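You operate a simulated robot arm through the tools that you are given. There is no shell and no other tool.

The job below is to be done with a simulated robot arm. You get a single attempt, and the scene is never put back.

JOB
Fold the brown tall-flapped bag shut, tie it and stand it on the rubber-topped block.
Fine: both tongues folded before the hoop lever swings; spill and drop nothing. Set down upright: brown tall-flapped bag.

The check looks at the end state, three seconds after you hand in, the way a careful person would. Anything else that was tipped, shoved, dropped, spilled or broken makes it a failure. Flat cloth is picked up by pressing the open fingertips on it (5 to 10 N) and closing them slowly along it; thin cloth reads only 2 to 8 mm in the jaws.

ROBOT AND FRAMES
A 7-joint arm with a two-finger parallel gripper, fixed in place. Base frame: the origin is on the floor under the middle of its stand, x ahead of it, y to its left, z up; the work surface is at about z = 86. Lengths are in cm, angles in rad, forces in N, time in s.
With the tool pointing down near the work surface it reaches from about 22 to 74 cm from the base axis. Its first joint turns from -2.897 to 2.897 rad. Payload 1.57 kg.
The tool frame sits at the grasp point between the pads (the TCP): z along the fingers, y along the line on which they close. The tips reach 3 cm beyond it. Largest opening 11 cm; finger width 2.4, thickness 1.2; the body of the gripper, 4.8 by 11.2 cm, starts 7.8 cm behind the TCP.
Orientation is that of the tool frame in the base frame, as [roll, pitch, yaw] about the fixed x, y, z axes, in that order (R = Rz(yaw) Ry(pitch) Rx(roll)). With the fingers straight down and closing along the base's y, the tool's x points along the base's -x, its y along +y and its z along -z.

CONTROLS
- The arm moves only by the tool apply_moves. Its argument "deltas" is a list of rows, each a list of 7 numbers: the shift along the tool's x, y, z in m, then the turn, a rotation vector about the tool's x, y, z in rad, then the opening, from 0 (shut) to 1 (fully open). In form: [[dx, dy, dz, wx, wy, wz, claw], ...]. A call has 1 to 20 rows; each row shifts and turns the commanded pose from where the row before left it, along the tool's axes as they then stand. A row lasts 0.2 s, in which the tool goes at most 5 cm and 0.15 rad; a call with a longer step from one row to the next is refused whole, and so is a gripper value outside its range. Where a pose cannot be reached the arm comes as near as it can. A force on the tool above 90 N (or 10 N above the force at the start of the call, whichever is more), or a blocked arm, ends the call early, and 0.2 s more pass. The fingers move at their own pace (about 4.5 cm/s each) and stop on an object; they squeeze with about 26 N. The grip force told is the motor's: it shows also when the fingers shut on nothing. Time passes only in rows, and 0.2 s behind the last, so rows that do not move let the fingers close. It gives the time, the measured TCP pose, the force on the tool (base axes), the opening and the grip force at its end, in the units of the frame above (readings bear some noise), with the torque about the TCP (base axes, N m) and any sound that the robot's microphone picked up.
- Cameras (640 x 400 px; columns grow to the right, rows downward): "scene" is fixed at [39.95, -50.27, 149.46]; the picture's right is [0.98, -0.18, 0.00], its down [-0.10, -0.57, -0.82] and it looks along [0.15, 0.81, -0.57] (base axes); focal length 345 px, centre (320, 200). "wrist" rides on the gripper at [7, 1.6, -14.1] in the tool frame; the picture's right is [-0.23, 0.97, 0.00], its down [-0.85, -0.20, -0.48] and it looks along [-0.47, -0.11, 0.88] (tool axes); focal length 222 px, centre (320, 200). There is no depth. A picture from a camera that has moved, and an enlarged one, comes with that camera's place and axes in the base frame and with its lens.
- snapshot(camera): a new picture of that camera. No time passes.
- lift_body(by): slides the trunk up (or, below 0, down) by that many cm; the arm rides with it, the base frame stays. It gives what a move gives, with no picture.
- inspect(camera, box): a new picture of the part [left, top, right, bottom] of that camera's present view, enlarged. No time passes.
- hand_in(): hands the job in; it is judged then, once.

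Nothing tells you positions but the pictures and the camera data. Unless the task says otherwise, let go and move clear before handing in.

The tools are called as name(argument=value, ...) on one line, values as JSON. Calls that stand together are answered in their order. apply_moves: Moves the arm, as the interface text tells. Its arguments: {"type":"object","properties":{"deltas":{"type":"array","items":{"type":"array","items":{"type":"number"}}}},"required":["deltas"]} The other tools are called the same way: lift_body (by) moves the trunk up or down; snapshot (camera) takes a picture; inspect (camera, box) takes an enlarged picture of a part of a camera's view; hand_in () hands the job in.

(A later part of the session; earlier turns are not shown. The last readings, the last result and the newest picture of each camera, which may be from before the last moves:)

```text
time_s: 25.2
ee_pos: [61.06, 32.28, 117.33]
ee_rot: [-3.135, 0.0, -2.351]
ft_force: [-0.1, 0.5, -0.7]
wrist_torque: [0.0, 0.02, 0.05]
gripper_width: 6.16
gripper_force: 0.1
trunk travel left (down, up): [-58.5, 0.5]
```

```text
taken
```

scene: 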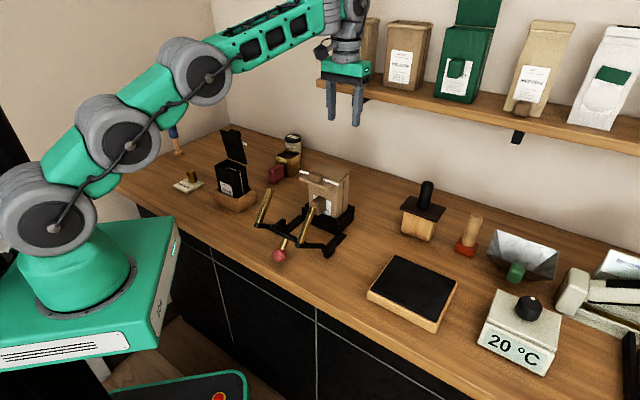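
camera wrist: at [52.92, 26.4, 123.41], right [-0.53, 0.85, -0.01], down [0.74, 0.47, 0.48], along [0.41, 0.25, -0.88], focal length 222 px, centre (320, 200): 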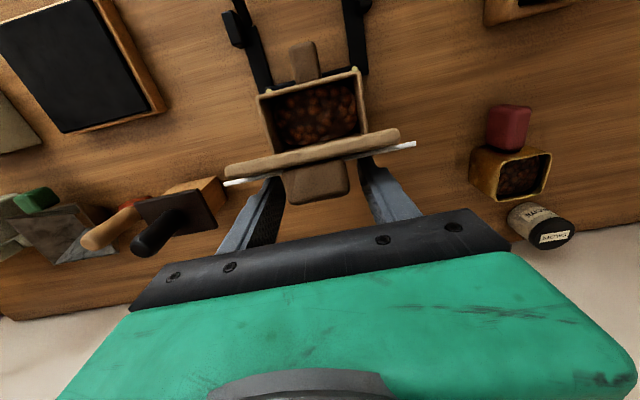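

The arm is nearly straight again, as it was before. I'll retract at this height and check the elbow bends upward this time.

apply_moves(deltas=[[0.01, 0, 0, 0, 0, 0, 0.56], [0.01, 0, 0, 0, 0, 0, 0.56], [0.01, 0, -0.005, 0, 0, 0, 0.56], [0.01, 0, -0.005, 0, 0, 0, 0.56], [0.01, 0, -0.01, 0, 0, 0, 0.56], [0.01, 0, -0.01, 0, 0, 0, 0.56], [0.01, 0, 0, 0, 0, 0, 0.56], [0.01, 0, 0, 0, 0, 0, 0.56], [0.01, 0, 0, 0, 0, 0, 0.56], [0, 0, 0, 0, 0, 0, 0.56]])

snapshot(camera="scene")

```text
time_s: 27.4
ee_pos: [54.78, 25.99, 120.36]
ee_rot: [-3.134, -0.002, -2.35]
ft_force: [0.1, -0.1, -0.3]
wrist_torque: [-0.01, 0.0, 0.01]
gripper_width: 6.18
gripper_force: 0.0
trunk travel left (down, up): [-58.5, 0.5]
```

```text
taken
```

scene: 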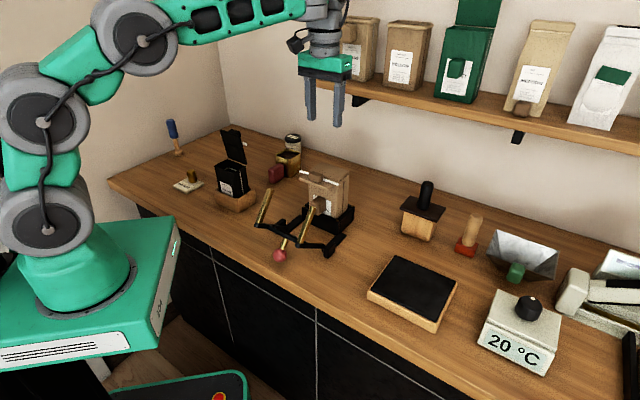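

The elbow is raised again. I'll come in over the outer end of the upper panel and then descend.

apply_moves(deltas=[[0.01, 0.001, 0, 0, 0, 0, 0.56], [0.01, 0.001, 0, 0, 0, 0, 0.56], [0.01, 0.001, 0, 0, 0, 0, 0.56], [0.01, 0, 0, 0, 0, 0, 0.56], [0.007, 0, 0, 0, 0, 0, 0.56], [0, 0, 0.01, 0, 0, 0, 0.56], [0, 0, 0.01, 0, 0, 0, 0.56], [0, 0, 0.01, 0, 0, 0, 0.56], [0, 0, 0.01, 0, 0, 0, 0.56], [0, 0, 0.01, 0, 0, 0, 0.56], [0, 0, 0.01, 0, 0, 0, 0.56], [0, 0, 0.01, 0, 0, 0, 0.56], [0, 0, 0.01, 0, 0, 0, 0.56], [0, 0, 0.01, 0, 0, 0, 0.56], [0, 0, 0.01, 0, 0, 0, 0.56], [0, 0, 0.01, 0, 0, 0, 0.56], [0, 0, 0.01, 0, 0, 0, 0.56], [0, 0, 0, 0, 0, 0, 0.56]])

snapshot(camera="scene")

inspect(camera="wrist", box=[220, 60, 440, 260])

```text
time_s: 31.2
ee_pos: [51.53, 23.36, 109.8]
ee_rot: [-3.134, -0.001, -2.354]
ft_force: [0.2, 0.3, -0.5]
wrist_torque: [0.03, 0.02, -0.04]
gripper_width: 6.17
gripper_force: 0.0
out of reach, approached as far as the arm can: row 16, 17
trunk travel left (down, up): [-58.5, 0.5]
```

```text
taken
```

scene: 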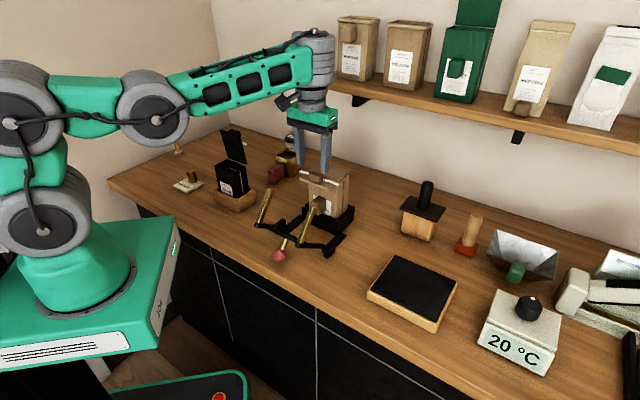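

```text
2.00 times, centred on (330, 160) of wrist
camera zoom: at [45.44, 19.66, 123.92], right [-0.53, 0.85, -0.01], down [0.74, 0.47, 0.48], along [0.41, 0.25, -0.88], focal length 444 px, centre (300, 280)
```

zoom: 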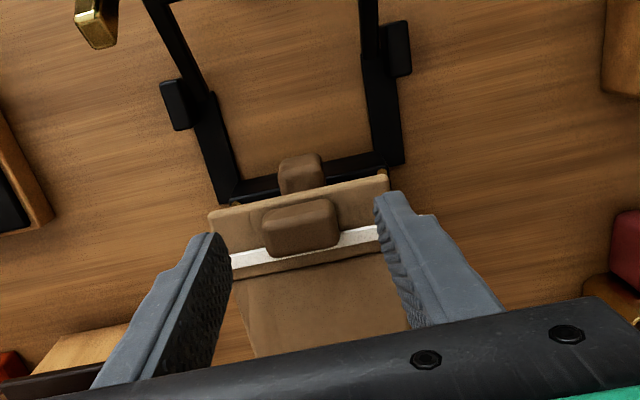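

The arm's geometry needs the trunk lower for this zone. I'll raise the tool clear, then lower the trunk so the wrist works from a better height.

apply_moves(deltas=[[0, 0, -0.015, 0, 0, 0, 0.56], [0, 0, -0.02, 0, 0, 0, 0.56], [0, 0, -0.02, 0, 0, 0, 0.56], [0, 0, -0.02, 0, 0, 0, 0.56], [0, 0, -0.02, 0, 0, 0, 0.56], [0, 0, -0.02, 0, 0, 0, 0.56], [0, 0, -0.02, 0, 0, 0, 0.56], [0, 0, -0.015, 0, 0, 0, 0.56], [0, 0, 0, 0, 0, 0, 0.56]])

snapshot(camera="scene")

```text
time_s: 33.2
ee_pos: [51.59, 23.68, 124.6]
ee_rot: [-3.134, -0.003, -2.352]
ft_force: [-0.4, 0.5, 0.4]
wrist_torque: [0.04, 0.02, -0.02]
gripper_width: 6.17
gripper_force: 0.0
trunk travel left (down, up): [-58.5, 0.5]
```

```text
taken
```

scene: 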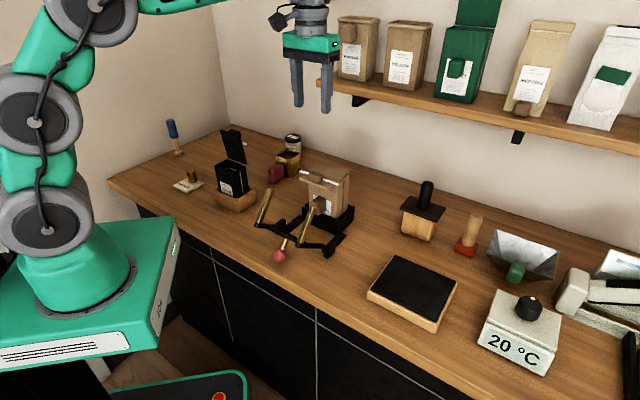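

The elbow is high and the tool is 16 cm above where I need it, so I'll lower the trunk by 16 cm.

lift_body(by=-16)

inspect(camera="wrist", box=[220, 60, 440, 260])

snapshot(camera="scene")

```text
time_s: 35.0
ee_pos: [51.49, 23.5, 108.73]
ee_rot: [-3.134, -0.002, -2.35]
ft_force: [-0.3, 0.0, 0.1]
wrist_torque: [0.03, 0.01, 0.01]
gripper_width: 6.19
gripper_force: 0.1
trunk travel left (down, up): [-42.5, 16.5]
```

```text
2.00 times, centred on (330, 160) of wrist
camera zoom: at [45.5, 19.74, 122.81], right [-0.53, 0.85, -0.01], down [0.74, 0.47, 0.48], along [0.41, 0.25, -0.88], focal length 444 px, centre (300, 280)
```

zoom: 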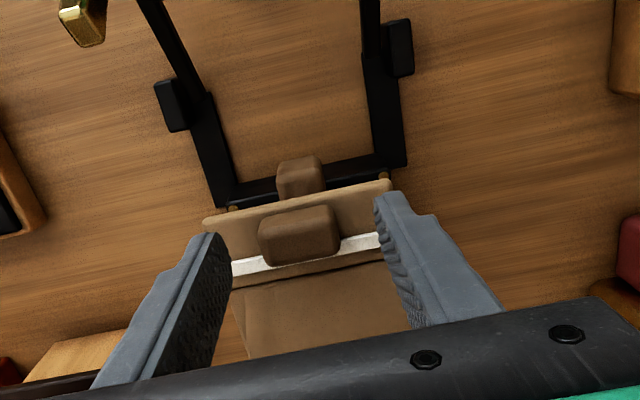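

```text
taken
```

scene: 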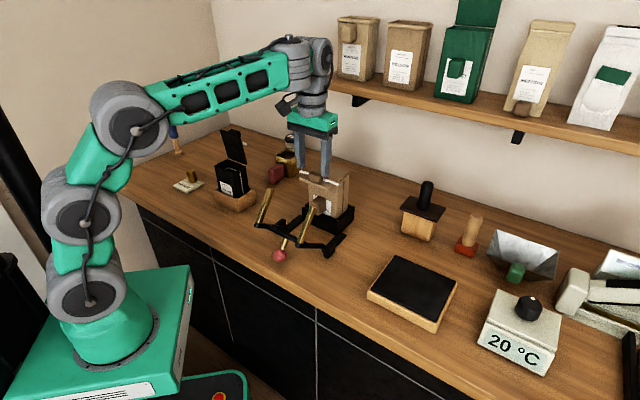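

The posture is good now, with the tips still straddling the knob over the panel's outer half. I'll press down along the fold arc in small steps.

apply_moves(deltas=[[0.006, -0.003, 0.006, 0, 0, 0, 0.56], [0.002, 0, 0.008, 0, 0, 0, 0.56], [0, 0, 0.008, 0, 0, 0, 0.56], [0, 0, 0.006, 0, 0, 0, 0.56], [0, 0, 0.005, 0, 0, 0, 0.56], [0, 0, 0, 0, 0, 0, 0.56]])

inspect(camera="wrist", box=[220, 60, 440, 260])

inspect(camera="scene", box=[260, 110, 380, 230])

```text
time_s: 36.4
ee_pos: [51.28, 22.76, 105.37]
ee_rot: [-3.135, -0.002, -2.351]
ft_force: [0.2, 0.6, 0.9]
wrist_torque: [0.0, -0.01, 0.01]
gripper_width: 6.16
gripper_force: 0.1
trunk travel left (down, up): [-42.5, 16.5]
```

```text
2.00 times, centred on (330, 160) of wrist
camera zoom: at [45.19, 18.96, 119.5], right [-0.53, 0.85, -0.01], down [0.74, 0.47, 0.48], along [0.41, 0.25, -0.88], focal length 444 px, centre (300, 280)
```

zoom: 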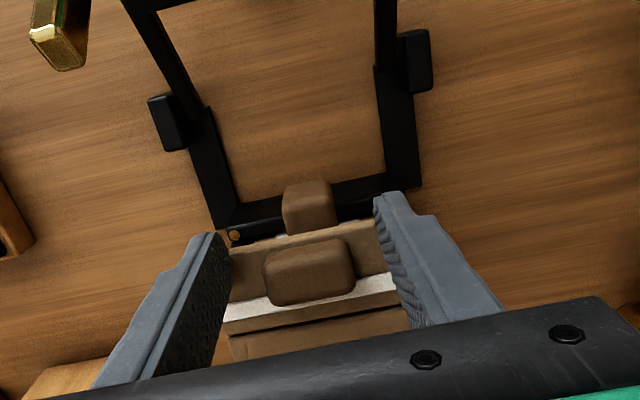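

```text
3.33 times, centred on (320, 170) of scene
camera zoom: at [39.95, -50.27, 149.46], right [0.98, -0.18, 0.0], down [-0.1, -0.57, -0.82], along [0.15, 0.81, -0.57], focal length 1151 px, centre (320, 300)
```

zoom: 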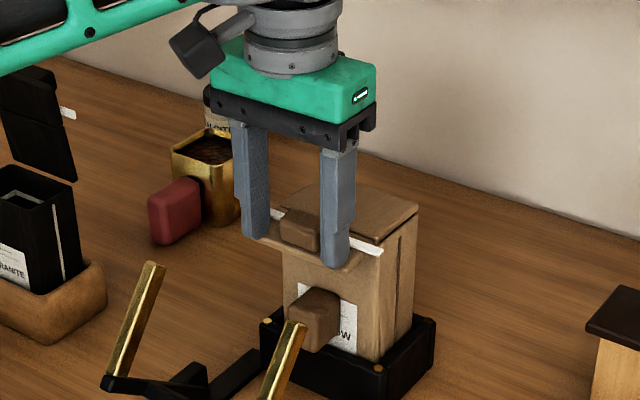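

The upper panel has begun to fold down. I'll continue the arc, moving down and then in toward the bag's front.

apply_moves(deltas=[[-0.0025, 0, 0.006, 0, 0, 0, 0.56], [-0.0035, 0, 0.004, 0, 0, 0, 0.56], [-0.0035, 0, 0.0035, 0, 0, 0, 0.56], [-0.0045, 0, 0.003, 0, 0, 0, 0.56], [-0.0045, 0, 0.002, 0, 0, 0, 0.56], [0, 0, 0, 0, 0, 0, 0.56]])

inspect(camera="wrist", box=[220, 60, 440, 260])

inspect(camera="scene", box=[260, 110, 380, 230])

```text
time_s: 37.8
ee_pos: [52.56, 24.21, 103.6]
ee_rot: [-3.135, -0.003, -2.353]
ft_force: [0.0, -0.1, 0.1]
wrist_torque: [0.0, -0.01, -0.03]
gripper_width: 6.16
gripper_force: 0.1
trunk travel left (down, up): [-42.5, 16.5]
```

```text
2.00 times, centred on (330, 160) of wrist
camera zoom: at [46.51, 20.3, 117.66], right [-0.53, 0.85, -0.01], down [0.74, 0.47, 0.48], along [0.41, 0.25, -0.88], focal length 444 px, centre (300, 280)
```

zoom: 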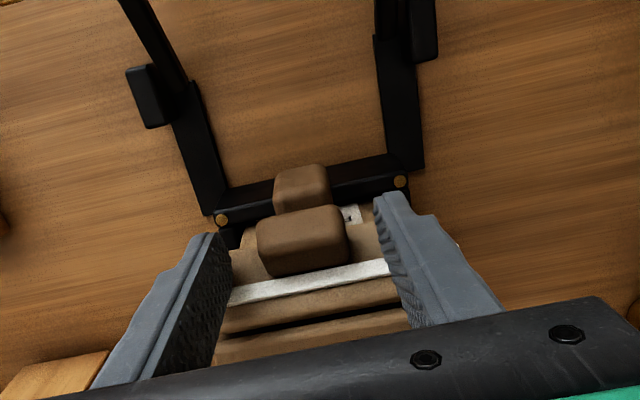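

```text
3.33 times, centred on (320, 170) of scene
camera zoom: at [39.95, -50.27, 149.46], right [0.98, -0.18, 0.0], down [-0.1, -0.57, -0.82], along [0.15, 0.81, -0.57], focal length 1151 px, centre (320, 300)
```

zoom: 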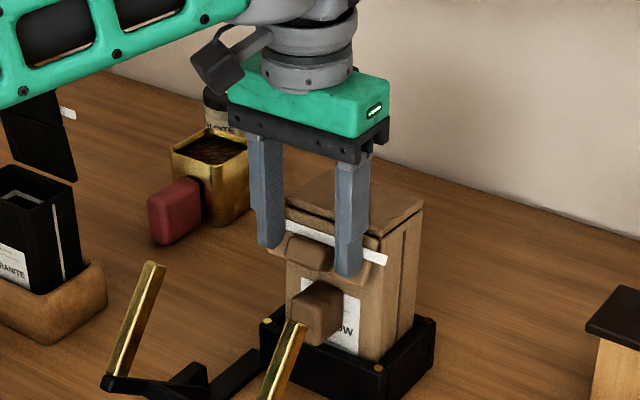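

The panel is well past halfway. I'll push it inward to press it flat against the bag's front.

apply_moves(deltas=[[-0.003, 0, 0.002, 0, 0, 0, 0.56], [-0.003, 0, 0.002, 0, 0, 0, 0.56], [-0.003, 0, 0, 0, 0, 0, 0.56], [-0.003, 0, 0, 0, 0, 0, 0.56], [0, 0, 0, 0, 0, 0, 0.56]])

inspect(camera="scene", box=[260, 110, 380, 230])

inspect(camera="wrist", box=[220, 60, 440, 260])

```text
time_s: 39.0
ee_pos: [53.28, 25.05, 103.13]
ee_rot: [-3.136, -0.002, -2.351]
ft_force: [-0.9, -0.5, -0.5]
wrist_torque: [-0.02, 0.01, -0.04]
gripper_width: 6.17
gripper_force: 0.0
trunk travel left (down, up): [-42.5, 16.5]
```

```text
3.33 times, centred on (320, 170) of scene
camera zoom: at [39.95, -50.27, 149.46], right [0.98, -0.18, 0.0], down [-0.1, -0.57, -0.82], along [0.15, 0.81, -0.57], focal length 1151 px, centre (320, 300)
```

zoom: 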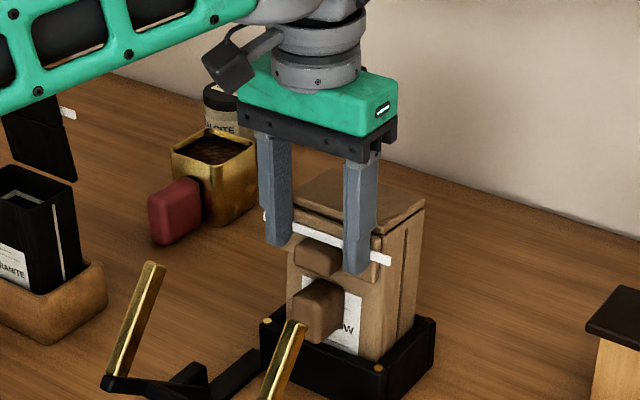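

```text
2.00 times, centred on (330, 160) of wrist
camera zoom: at [47.3, 21.16, 117.25], right [-0.53, 0.85, -0.01], down [0.74, 0.47, 0.48], along [0.41, 0.25, -0.88], focal length 444 px, centre (300, 280)
```

zoom: 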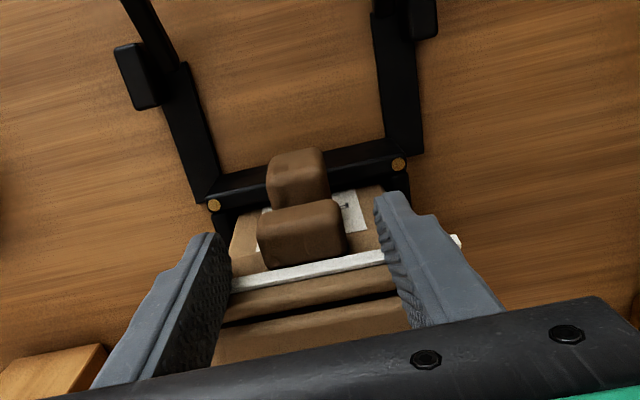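

The panel is nearly flat. I'll press a little more until I feel firm contact.

apply_moves(deltas=[[-0.003, 0, 0, 0, 0, 0, 0.56], [-0.003, 0, 0, 0, 0, 0, 0.56], [0, 0, 0, 0, 0, 0, 0.56]])

inspect(camera="scene", box=[260, 110, 380, 230])

```text
time_s: 39.8
ee_pos: [53.6, 25.36, 103.21]
ee_rot: [-3.135, -0.001, -2.351]
ft_force: [-2.3, -2.0, 2.2]
wrist_torque: [-0.09, 0.03, -0.13]
gripper_width: 6.2
gripper_force: 0.0
trunk travel left (down, up): [-42.5, 16.5]
```

```text
3.33 times, centred on (320, 170) of scene
camera zoom: at [39.95, -50.27, 149.46], right [0.98, -0.18, 0.0], down [-0.1, -0.57, -0.82], along [0.15, 0.81, -0.57], focal length 1151 px, centre (320, 300)
```

zoom: 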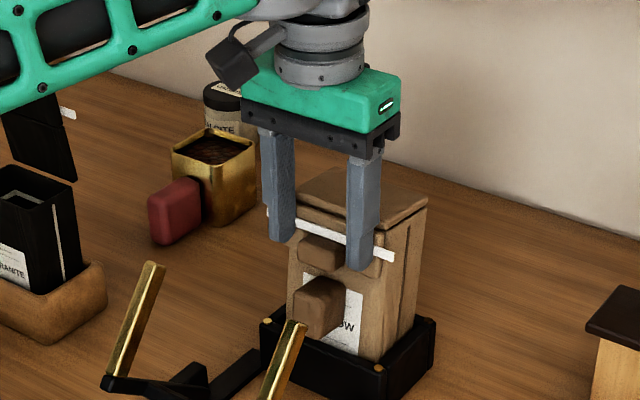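

The panel is flat against the front with about 3 N of contact. I'll back away slowly and see whether the fold holds.

apply_moves(deltas=[[0.005, 0, 0, 0, 0, 0, 0.56], [0.01, 0, 0, 0, 0, 0, 0.56], [0.01, 0, 0, 0, 0, 0, 0.56], [0, 0, -0.02, 0, 0, 0, 0.56], [0, 0, -0.03, 0, 0, 0, 0.56], [0, 0, -0.03, 0, 0, 0, 0.56], [0, 0, 0, 0, 0, 0, 0.56]])

inspect(camera="scene", box=[260, 110, 380, 230])

snapshot(camera="wrist")

inspect(camera="wrist", box=[220, 60, 440, 260])

```text
time_s: 41.4
ee_pos: [52.06, 23.81, 111.23]
ee_rot: [-3.135, -0.004, -2.352]
ft_force: [1.1, -0.9, -0.3]
wrist_torque: [-0.02, -0.01, -0.03]
gripper_width: 6.15
gripper_force: 0.0
trunk travel left (down, up): [-42.5, 16.5]
```

```text
3.33 times, centred on (320, 170) of scene
camera zoom: at [39.95, -50.27, 149.46], right [0.98, -0.18, 0.0], down [-0.1, -0.57, -0.82], along [0.15, 0.81, -0.57], focal length 1151 px, centre (320, 300)
```

zoom: 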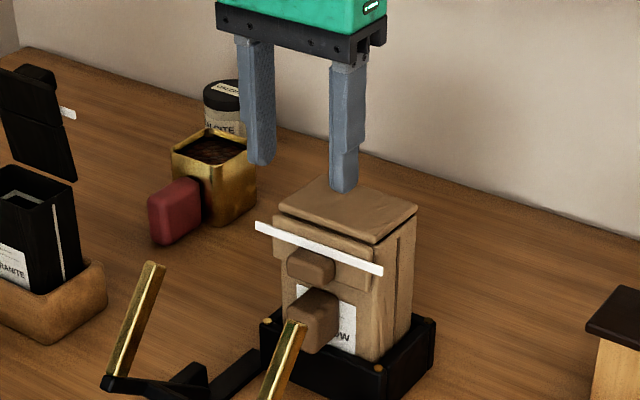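

```text
taken
camera wrist: at [45.98, 19.9, 125.3], right [-0.53, 0.85, -0.01], down [0.74, 0.47, 0.48], along [0.41, 0.25, -0.88], focal length 222 px, centre (320, 200)
```

wrist: 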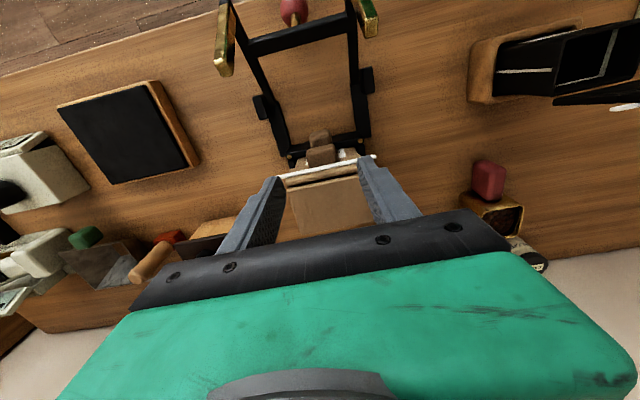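

```text
2.00 times, centred on (330, 160) of wrist
camera zoom: at [45.98, 19.9, 125.3], right [-0.53, 0.85, -0.01], down [0.74, 0.47, 0.48], along [0.41, 0.25, -0.88], focal length 444 px, centre (300, 280)
```

zoom: 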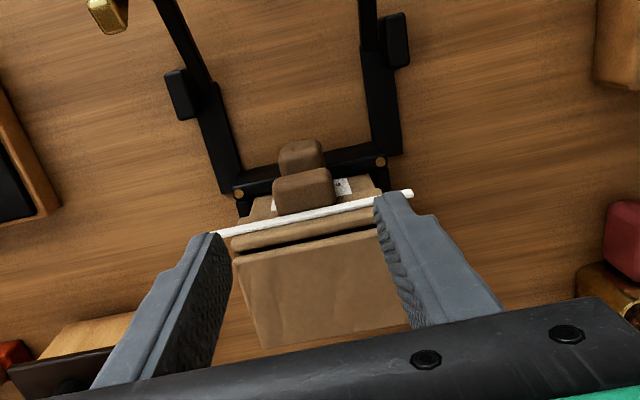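

The fold holds by itself: lower panel over the mouth, upper panel down the front, tie ends sticking out to both sides. Next is the lever, so I'll rise, back off over its red knob and lower the trunk to reach it.

apply_moves(deltas=[[0.0152, 0, -0.0108, 0, 0, 0, 0.56], [0.0152, 0, -0.0108, 0, 0, 0, 0.56], [0.0152, 0, -0.0108, 0, 0, 0, 0.56], [0.0152, 0, -0.0108, 0, 0, 0, 0.56], [0.0152, 0, -0.0108, 0, 0, 0, 0.56], [0.0152, 0, -0.0108, 0, 0, 0, 0.56], [0.0152, 0, -0.0108, 0, 0, 0, 0.56], [0.0152, 0, -0.0108, 0, 0, 0, 0.56], [0.0152, 0, -0.0108, 0, 0, 0, 0.56], [0.0152, 0, -0.0108, 0, 0, 0, 0.56], [0, 0, 0, 0, 0, 0, 0.56]])

snapshot(camera="wrist")

snapshot(camera="scene")

```text
time_s: 43.8
ee_pos: [41.18, 12.93, 121.95]
ee_rot: [-3.135, -0.003, -2.352]
ft_force: [-0.6, 1.1, 0.5]
wrist_torque: [0.01, -0.02, 0.0]
gripper_width: 6.13
gripper_force: 0.1
trunk travel left (down, up): [-42.5, 16.5]
```

```text
taken
camera wrist: at [35.12, 9.06, 136.04], right [-0.53, 0.85, -0.01], down [0.74, 0.47, 0.48], along [0.41, 0.25, -0.88], focal length 222 px, centre (320, 200)
```

wrist: 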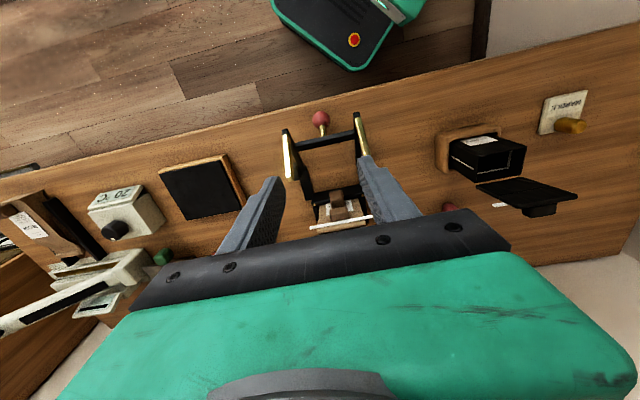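

```text
taken
```

scene: 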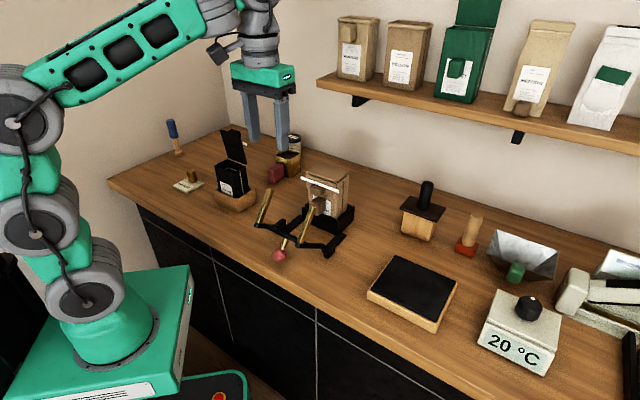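

The tool is right above the red knob, which I place at about u 38.5, w −20 (along and across the 45° line) and z 89. I'll lower the trunk 22 cm to bring it within reach.

lift_body(by=-22)

snapshot(camera="wrist")

snapshot(camera="scene")

```text
time_s: 46.2
ee_pos: [41.2, 12.9, 99.94]
ee_rot: [-3.133, -0.002, -2.352]
ft_force: [0.5, 0.7, 0.2]
wrist_torque: [-0.01, 0.02, 0.02]
gripper_width: 6.14
gripper_force: 0.2
trunk travel left (down, up): [-20.5, 38.5]
```

```text
taken
camera wrist: at [35.14, 9.08, 114.04], right [-0.53, 0.85, -0.01], down [0.74, 0.47, 0.48], along [0.41, 0.25, -0.88], focal length 222 px, centre (320, 200)
```

wrist: 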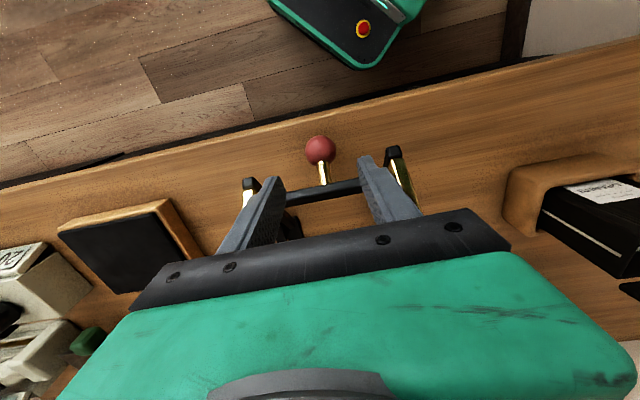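

```text
taken
```

scene: 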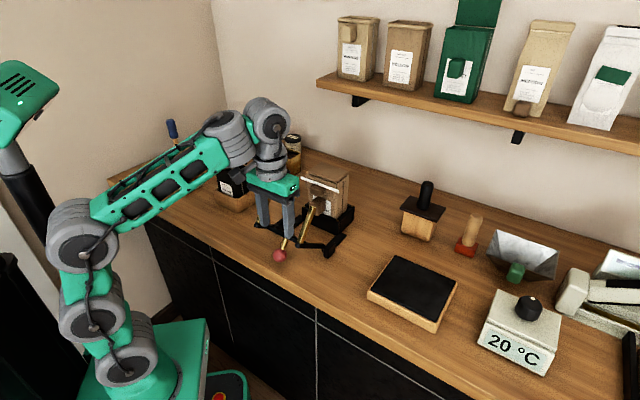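

The ball sits centrally between the fingers. I'll descend onto it, staying slightly to the near side so the gripper body clears the gold rods.

apply_moves(deltas=[[0.002, -0.001, 0.012, 0, 0, 0, 0.56], [0.002, 0, 0.012, 0, 0, 0, 0.56], [0, 0, 0.012, 0, 0, 0, 0.56], [0, 0, 0.012, 0, 0, 0, 0.56], [0, 0, 0.012, 0, 0, 0, 0.56], [0, 0, 0.01, 0, 0, 0, 0.56], [0, 0, 0, 0, 0, 0, 0.56]])

snapshot(camera="wrist")

inspect(camera="scene", box=[220, 150, 370, 280])

```text
time_s: 47.8
ee_pos: [40.9, 12.53, 92.95]
ee_rot: [-3.135, -0.001, -2.348]
ft_force: [-0.5, -0.1, -1.2]
wrist_torque: [0.0, 0.01, -0.04]
gripper_width: 6.16
gripper_force: 0.0
trunk travel left (down, up): [-20.5, 38.5]
```

```text
taken
camera wrist: at [34.92, 8.68, 107.06], right [-0.53, 0.85, -0.01], down [0.74, 0.47, 0.48], along [0.41, 0.25, -0.88], focal length 222 px, centre (320, 200)
```

wrist: 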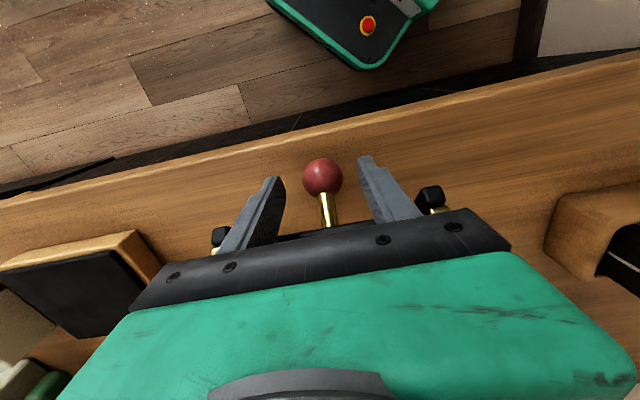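

```text
3.08 times, centred on (295, 215) of scene
camera zoom: at [39.95, -50.27, 149.46], right [0.98, -0.18, 0.0], down [-0.1, -0.57, -0.82], along [0.15, 0.81, -0.57], focal length 1063 px, centre (397, 154)
```

zoom: 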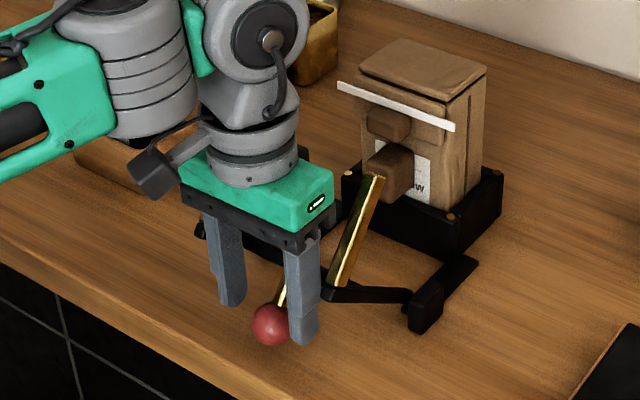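

The ball is between the open fingers with the stem visible behind it. I'll go the last 2.7 cm down and close on it.

apply_moves(deltas=[[-0.001, 0, 0.01, 0, 0, 0, 0.56], [-0.001, 0, 0.01, 0, 0, 0, 0.56], [0, 0, 0.007, 0, 0, 0, 0.56], [0, 0, 0, 0, 0, 0, 0.56], [0, 0, 0, 0, 0, 0, 0.2], [0, 0, 0, 0, 0, 0, 0.2], [0, 0, 0, 0, 0, 0, 0.2], [0, 0, 0, 0, 0, 0, 0.2], [0, 0, 0, 0, 0, 0, 0.2]])

snapshot(camera="wrist")

inspect(camera="scene", box=[220, 150, 370, 280])

```text
time_s: 49.8
ee_pos: [40.93, 12.73, 90.29]
ee_rot: [-3.133, -0.003, -2.35]
ft_force: [-14.8, 14.4, -3.1]
wrist_torque: [0.14, 0.28, 0.23]
gripper_width: 3.49
gripper_force: 41.9
trunk travel left (down, up): [-20.5, 38.5]
```

```text
taken
camera wrist: at [34.97, 8.87, 104.35], right [-0.53, 0.85, -0.01], down [0.74, 0.47, 0.48], along [0.41, 0.25, -0.88], focal length 222 px, centre (320, 200)
```

wrist: 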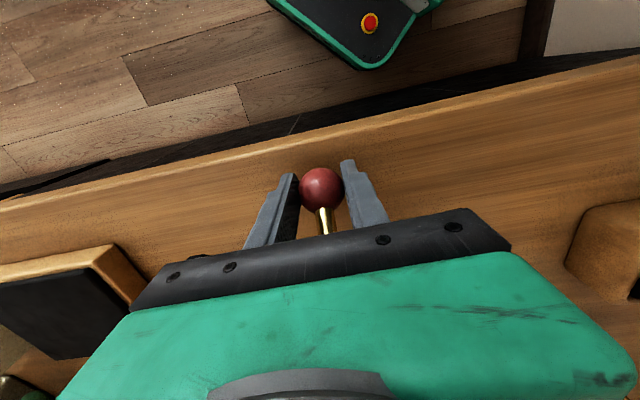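

```text
3.08 times, centred on (295, 215) of scene
camera zoom: at [39.95, -50.27, 149.46], right [0.98, -0.18, 0.0], down [-0.1, -0.57, -0.82], along [0.15, 0.81, -0.57], focal length 1063 px, centre (397, 154)
```

zoom: 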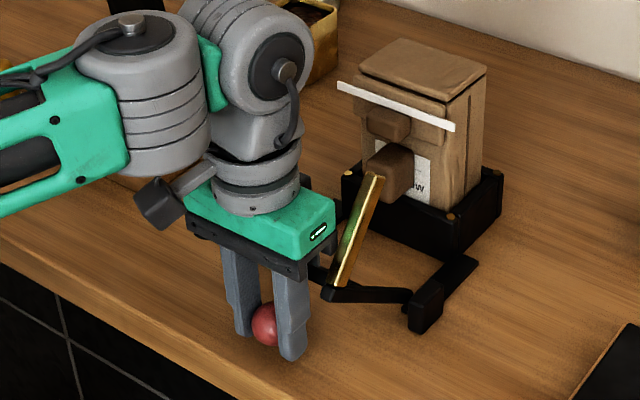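

The ball is gripped at 3.5 cm, but there's a 20 N sideways load, so I'm slightly off-centre. I'll shift a little to relieve it before swinging.

apply_moves(deltas=[[0, 0.001, 0, 0, 0, 0, 0.2], [0, 0, 0, 0, 0, 0, 0.2]])

inspect(camera="wrist", box=[180, 130, 480, 280])

```text
time_s: 50.4
ee_pos: [40.95, 12.75, 90.24]
ee_rot: [-3.134, -0.004, -2.352]
ft_force: [-11.2, 9.0, -4.7]
wrist_torque: [-0.16, 0.38, 0.13]
gripper_width: 3.47
gripper_force: 41.8
trunk travel left (down, up): [-20.5, 38.5]
```

```text
2.13 times, centred on (330, 205) of wrist
camera zoom: at [34.97, 8.88, 104.36], right [-0.53, 0.85, -0.01], down [0.74, 0.47, 0.48], along [0.41, 0.25, -0.88], focal length 474 px, centre (299, 189)
```

zoom: 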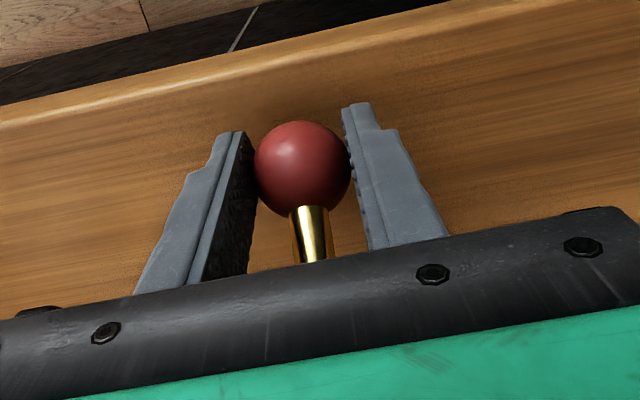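

The side load is coming down. I'll relieve it a bit more and start lifting the knob along its arc in small increments, watching the force to refine the pivot estimate.

apply_moves(deltas=[[0, 0.001, 0, 0, 0, 0, 0.2], [-0.0005, 0, -0.004, 0, 0, 0, 0.2], [-0.001, 0, -0.006, 0, 0, 0, 0.2], [-0.001, 0, -0.006, 0, 0, 0, 0.2], [-0.001, 0, -0.006, 0, 0, 0, 0.2], [0, 0, 0, 0, 0, 0, 0.2]])

inspect(camera="scene", box=[220, 150, 370, 280])

snapshot(camera="wrist")

```text
time_s: 51.8
ee_pos: [41.34, 13.12, 92.48]
ee_rot: [-3.136, -0.002, -2.351]
ft_force: [3.5, -2.0, -14.3]
wrist_torque: [-0.8, 0.81, -0.02]
gripper_width: 3.52
gripper_force: 42.5
trunk travel left (down, up): [-20.5, 38.5]
```

```text
3.08 times, centred on (295, 215) of scene
camera zoom: at [39.95, -50.27, 149.46], right [0.98, -0.18, 0.0], down [-0.1, -0.57, -0.82], along [0.15, 0.81, -0.57], focal length 1063 px, centre (397, 154)
```

zoom: 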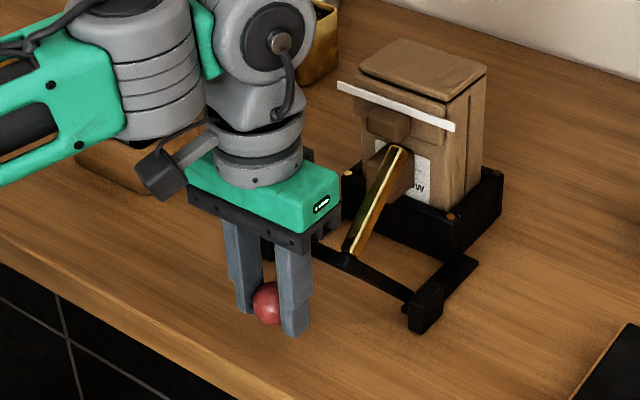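

```text
taken
camera wrist: at [35.34, 9.23, 106.51], right [-0.53, 0.85, -0.01], down [0.74, 0.47, 0.48], along [0.41, 0.25, -0.88], focal length 222 px, centre (320, 200)
```

wrist: 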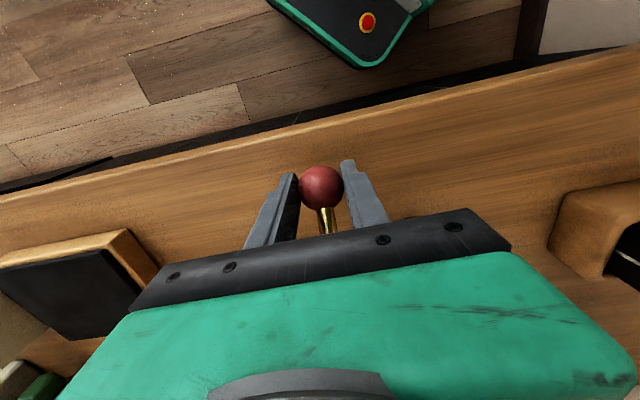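

The lever is rising smoothly with the knob, with about 14 N of resistance. I'll continue along the arc.

apply_moves(deltas=[[-0.0022, 0, -0.0068, 0, 0, 0, 0.2], [-0.0026, 0, -0.0067, 0, 0, 0, 0.2], [-0.003, 0, -0.0066, 0, 0, 0, 0.2], [-0.0033, 0, -0.0064, 0, 0, 0, 0.2], [0, 0, 0, 0, 0, 0, 0.2]])

inspect(camera="scene", box=[220, 150, 370, 280])

```text
time_s: 53.0
ee_pos: [42.08, 13.84, 94.94]
ee_rot: [-3.138, -0.002, -2.353]
ft_force: [5.6, -8.1, -12.8]
wrist_torque: [-0.97, 0.79, -0.11]
gripper_width: 3.51
gripper_force: 41.9
trunk travel left (down, up): [-20.5, 38.5]
```

```text
3.08 times, centred on (295, 215) of scene
camera zoom: at [39.95, -50.27, 149.46], right [0.98, -0.18, 0.0], down [-0.1, -0.57, -0.82], along [0.15, 0.81, -0.57], focal length 1063 px, centre (397, 154)
```

zoom: 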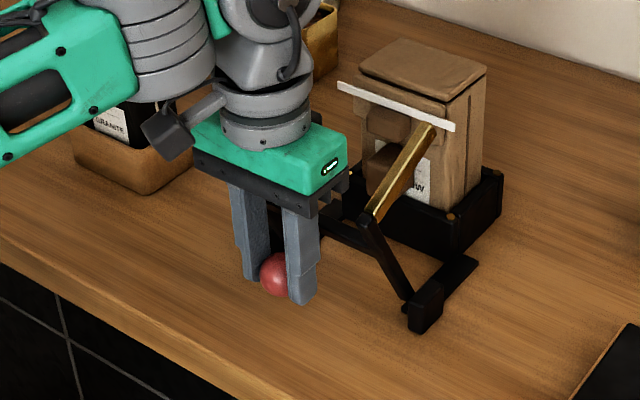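

All good: the forces are modest and the rods are approaching the tie ends. I'll continue to about 45°.

apply_moves(deltas=[[-0.0037, -0.001, -0.0061, 0, 0, 0, 0.2], [-0.0041, 0, -0.0058, 0, 0, 0, 0.2], [-0.0046, 0, -0.0055, 0, 0, 0, 0.2], [-0.005, 0, -0.0051, 0, 0, 0, 0.2], [0, 0, 0, 0, 0, 0, 0.2]])

inspect(camera="scene", box=[220, 130, 370, 260])

```text
time_s: 54.2
ee_pos: [43.27, 14.97, 97.36]
ee_rot: [-3.137, -0.002, -2.35]
ft_force: [1.0, -6.4, -13.8]
wrist_torque: [-0.87, 0.88, 0.03]
gripper_width: 3.52
gripper_force: 42.1
trunk travel left (down, up): [-20.5, 38.5]
```

```text
3.08 times, centred on (295, 195) of scene
camera zoom: at [39.95, -50.27, 149.46], right [0.98, -0.18, 0.0], down [-0.1, -0.57, -0.82], along [0.15, 0.81, -0.57], focal length 1063 px, centre (397, 215)
```

zoom: 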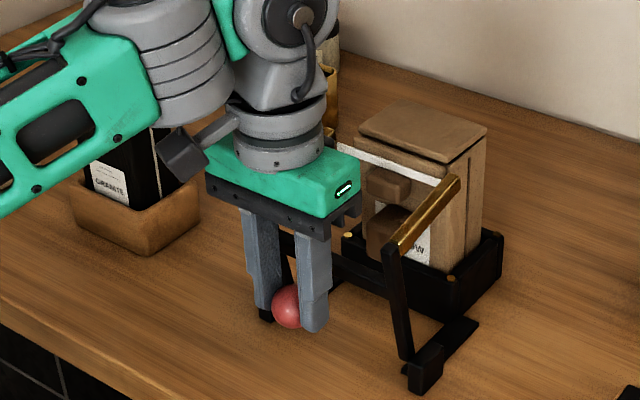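

The rod tips are just meeting the tie ends. I'll keep swinging and watch the resistance.

apply_moves(deltas=[[-0.0053, -0.0005, -0.0048, 0, 0, 0, 0.2], [-0.0055, 0, -0.0045, 0, 0, 0, 0.2], [-0.0058, 0, -0.0042, 0, 0, 0, 0.2], [-0.0061, 0, -0.0039, 0, 0, 0, 0.2], [0, 0, 0, 0, 0, 0, 0.2]])

inspect(camera="scene", box=[240, 110, 390, 240])

snapshot(camera="wrist")

```text
time_s: 55.4
ee_pos: [44.83, 16.45, 98.99]
ee_rot: [-3.138, -0.008, -2.353]
ft_force: [-23.2, -17.2, -26.4]
wrist_torque: [-0.42, 0.56, 0.0]
gripper_width: 3.5
gripper_force: 42.3
trunk travel left (down, up): [-20.5, 38.5]
```

```text
3.08 times, centred on (315, 175) of scene
camera zoom: at [39.95, -50.27, 149.46], right [0.98, -0.18, 0.0], down [-0.1, -0.57, -0.82], along [0.15, 0.81, -0.57], focal length 1063 px, centre (335, 277)
```

zoom: 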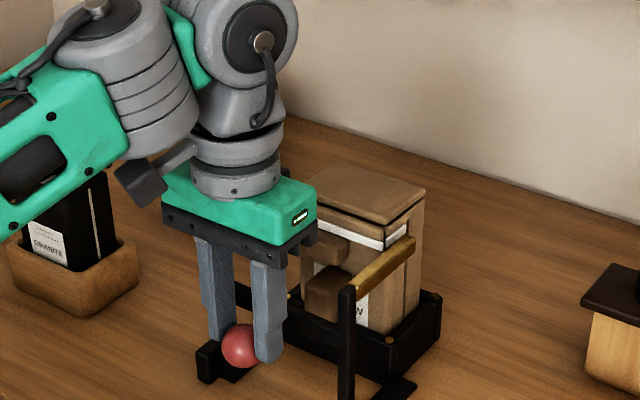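

```text
taken
camera wrist: at [38.84, 12.7, 113.14], right [-0.53, 0.85, -0.01], down [0.74, 0.47, 0.47], along [0.4, 0.25, -0.88], focal length 222 px, centre (320, 200)
```

wrist: 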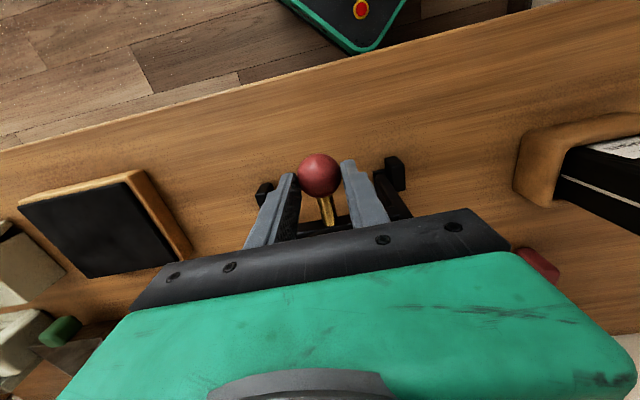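

Resistance has jumped to about 29 N forward, with the rods alongside the bag, so the lever may be at its stop. I'll zoom in on the tie before going further.

inspect(camera="scene", box=[295, 145, 365, 235])

inspect(camera="scene", box=[300, 155, 350, 195])

```text
4.44 times, centred on (330, 190) of scene
camera zoom: at [39.95, -50.27, 149.46], right [0.98, -0.18, 0.0], down [-0.1, -0.57, -0.82], along [0.15, 0.81, -0.57], focal length 1535 px, centre (276, 244)
```

zoom: 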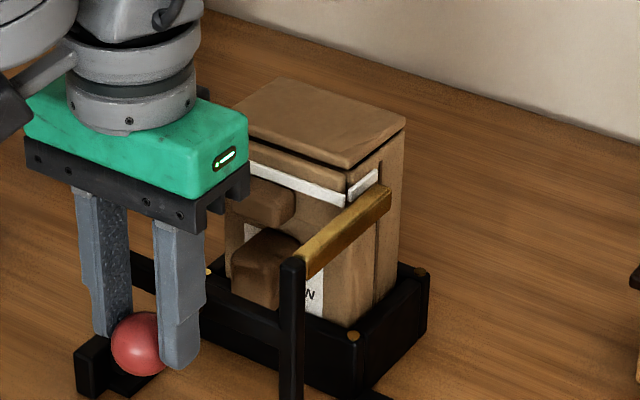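

```text
10.00 times, centred on (325, 175) of scene
camera zoom: at [39.95, -50.27, 149.46], right [0.98, -0.18, 0.0], down [-0.1, -0.57, -0.82], along [0.15, 0.81, -0.57], focal length 3454 px, centre (270, 450)
```

zoom: 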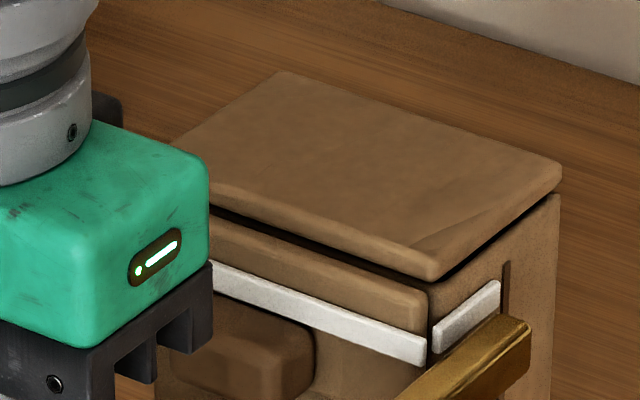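

The right tie end is folded back flat along the bag's side. I'll push slightly more along the tangent to confirm this is the hard stop.

apply_moves(deltas=[[-0.0018, 0, -0.001, 0, 0, 0, 0.2], [-0.0018, 0, -0.001, 0, 0, 0, 0.2], [0, 0, 0, 0, 0, 0, 0.2]])

inspect(camera="scene", box=[295, 145, 365, 235])

```text
time_s: 56.2
ee_pos: [45.13, 16.72, 99.38]
ee_rot: [-3.136, -0.006, -2.351]
ft_force: [-26.4, -15.3, -24.9]
wrist_torque: [-0.37, 0.63, -0.01]
gripper_width: 3.51
gripper_force: 42.5
trunk travel left (down, up): [-20.5, 38.5]
```

```text
4.44 times, centred on (330, 190) of scene
camera zoom: at [39.95, -50.27, 149.46], right [0.98, -0.18, 0.0], down [-0.1, -0.57, -0.82], along [0.15, 0.81, -0.57], focal length 1535 px, centre (276, 244)
```

zoom: 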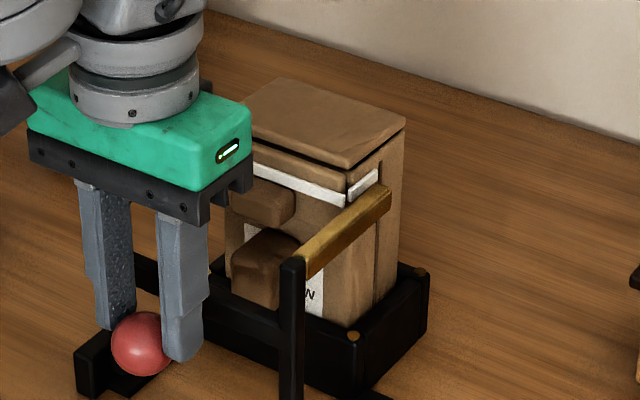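

The lever is against its hard stop; only the ball slipped slightly in my grip. Both panels are folded and the tie is bent, so I'll swing the lever back the way it came to free the bag.

apply_moves(deltas=[[0.0061, 0, 0.0039, 0, 0, 0, 0.2], [0.0058, 0, 0.0042, 0, 0, 0, 0.2], [0.0055, 0, 0.0045, 0, 0, 0, 0.2], [0.0053, 0.0005, 0.0048, 0, 0, 0, 0.2], [0.005, 0, 0.0051, 0, 0, 0, 0.2], [0.0046, 0, 0.0055, 0, 0, 0, 0.2], [0.0041, 0, 0.0058, 0, 0, 0, 0.2], [0.0037, 0.001, 0.0061, 0, 0, 0, 0.2], [0, 0, 0, 0, 0, 0, 0.2]])

inspect(camera="scene", box=[240, 130, 390, 260])

```text
time_s: 58.2
ee_pos: [42.44, 13.99, 95.38]
ee_rot: [-3.134, 0.001, -2.35]
ft_force: [6.3, 3.7, 10.4]
wrist_torque: [0.87, -1.04, 0.02]
gripper_width: 3.5
gripper_force: 42.4
trunk travel left (down, up): [-20.5, 38.5]
```

```text
3.08 times, centred on (315, 195) of scene
camera zoom: at [39.95, -50.27, 149.46], right [0.98, -0.18, 0.0], down [-0.1, -0.57, -0.82], along [0.15, 0.81, -0.57], focal length 1063 px, centre (335, 215)
```

zoom: 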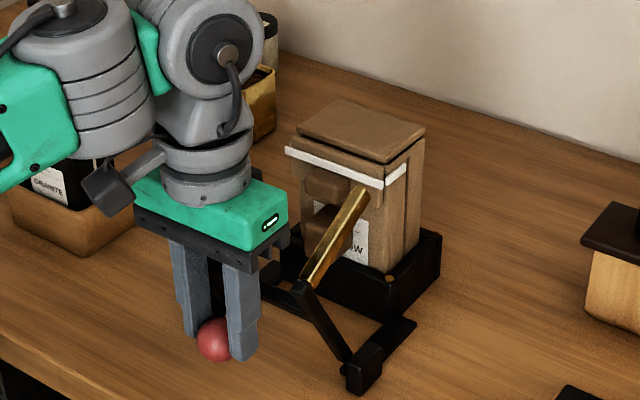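

The tie ends stay bent as the lever comes back. I'll bring it down to its rest position.

apply_moves(deltas=[[0.0033, 0, 0.0064, 0, 0, 0, 0.2], [0.003, 0, 0.0066, 0, 0, 0, 0.2], [0.0026, 0, 0.0067, 0, 0, 0, 0.2], [0.0022, 0, 0.0068, 0, 0, 0, 0.2], [0.001, 0, 0.006, 0, 0, 0, 0.2], [0.001, 0, 0.006, 0, 0, 0, 0.2], [0.001, 0, 0.005, 0, 0, 0, 0.2], [0, 0, 0, 0, 0, 0, 0.2]])

inspect(camera="scene", box=[240, 140, 390, 270])

```text
time_s: 60.0
ee_pos: [41.34, 12.96, 91.0]
ee_rot: [-3.135, -0.001, -2.354]
ft_force: [8.8, -2.8, 20.6]
wrist_torque: [-0.04, -0.27, -0.11]
gripper_width: 3.54
gripper_force: 42.1
trunk travel left (down, up): [-20.5, 38.5]
```

```text
3.08 times, centred on (315, 205) of scene
camera zoom: at [39.95, -50.27, 149.46], right [0.98, -0.18, 0.0], down [-0.1, -0.57, -0.82], along [0.15, 0.81, -0.57], focal length 1063 px, centre (335, 185)
```

zoom: 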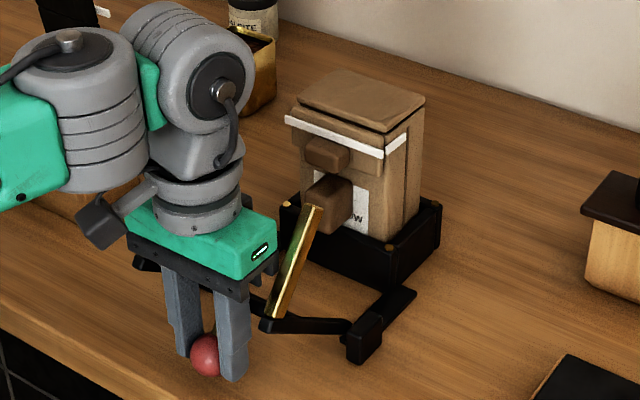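

The lever is back at its original position, resting on its stop. I'll release the knob and rise straight up.

apply_moves(deltas=[[0, 0, -0.002, 0, 0, 0, 0.56], [0, 0, 0, 0, 0, 0, 0.56], [0, 0, 0, 0, 0, 0, 0.56], [0, 0, 0, 0, 0, 0, 0.56], [0, 0, 0, 0, 0, 0, 0.56], [0, 0, -0.01, 0, 0, 0, 0.56], [0, 0, -0.01, 0, 0, 0, 0.56], [0, 0, -0.015, 0, 0, 0, 0.56], [0, 0, -0.015, 0, 0, 0, 0.56], [0, 0, -0.015, 0, 0, 0, 0.56], [0, 0, -0.015, 0, 0, 0, 0.56], [0, 0, 0, 0, 0, 0, 0.56]])

snapshot(camera="wrist")

snapshot(camera="scene")

inspect(camera="scene", box=[295, 145, 365, 235])

```text
time_s: 62.6
ee_pos: [41.23, 13.06, 99.04]
ee_rot: [-3.135, -0.001, -2.351]
ft_force: [0.1, -1.0, -0.3]
wrist_torque: [0.02, 0.0, -0.02]
gripper_width: 6.18
gripper_force: 0.1
trunk travel left (down, up): [-20.5, 38.5]
```

```text
taken
camera wrist: at [35.24, 9.27, 113.21], right [-0.53, 0.85, -0.01], down [0.74, 0.47, 0.48], along [0.41, 0.25, -0.88], focal length 222 px, centre (320, 200)
```

wrist: 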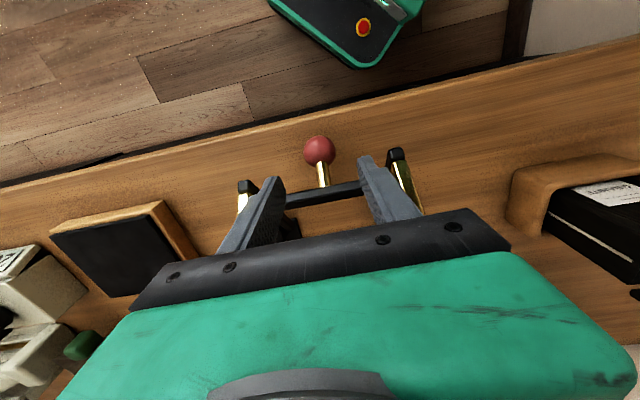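

```text
taken
```

scene: 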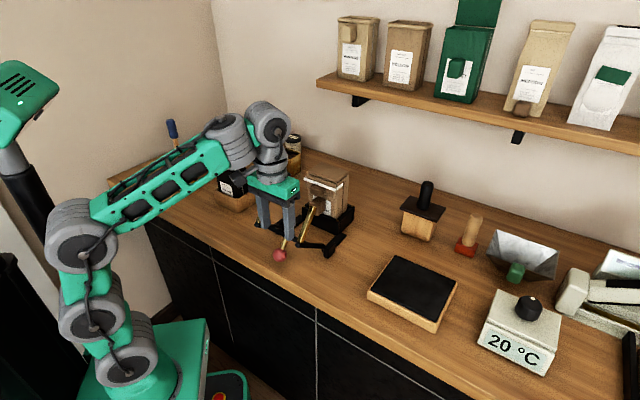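

```text
4.44 times, centred on (330, 190) of scene
camera zoom: at [39.95, -50.27, 149.46], right [0.98, -0.18, 0.0], down [-0.1, -0.57, -0.82], along [0.15, 0.81, -0.57], focal length 1535 px, centre (276, 244)
```

zoom: 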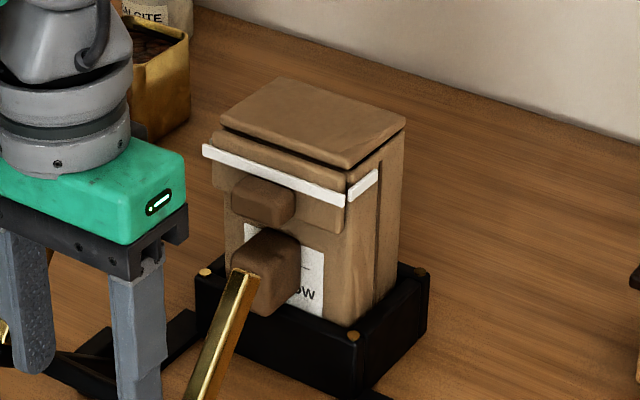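

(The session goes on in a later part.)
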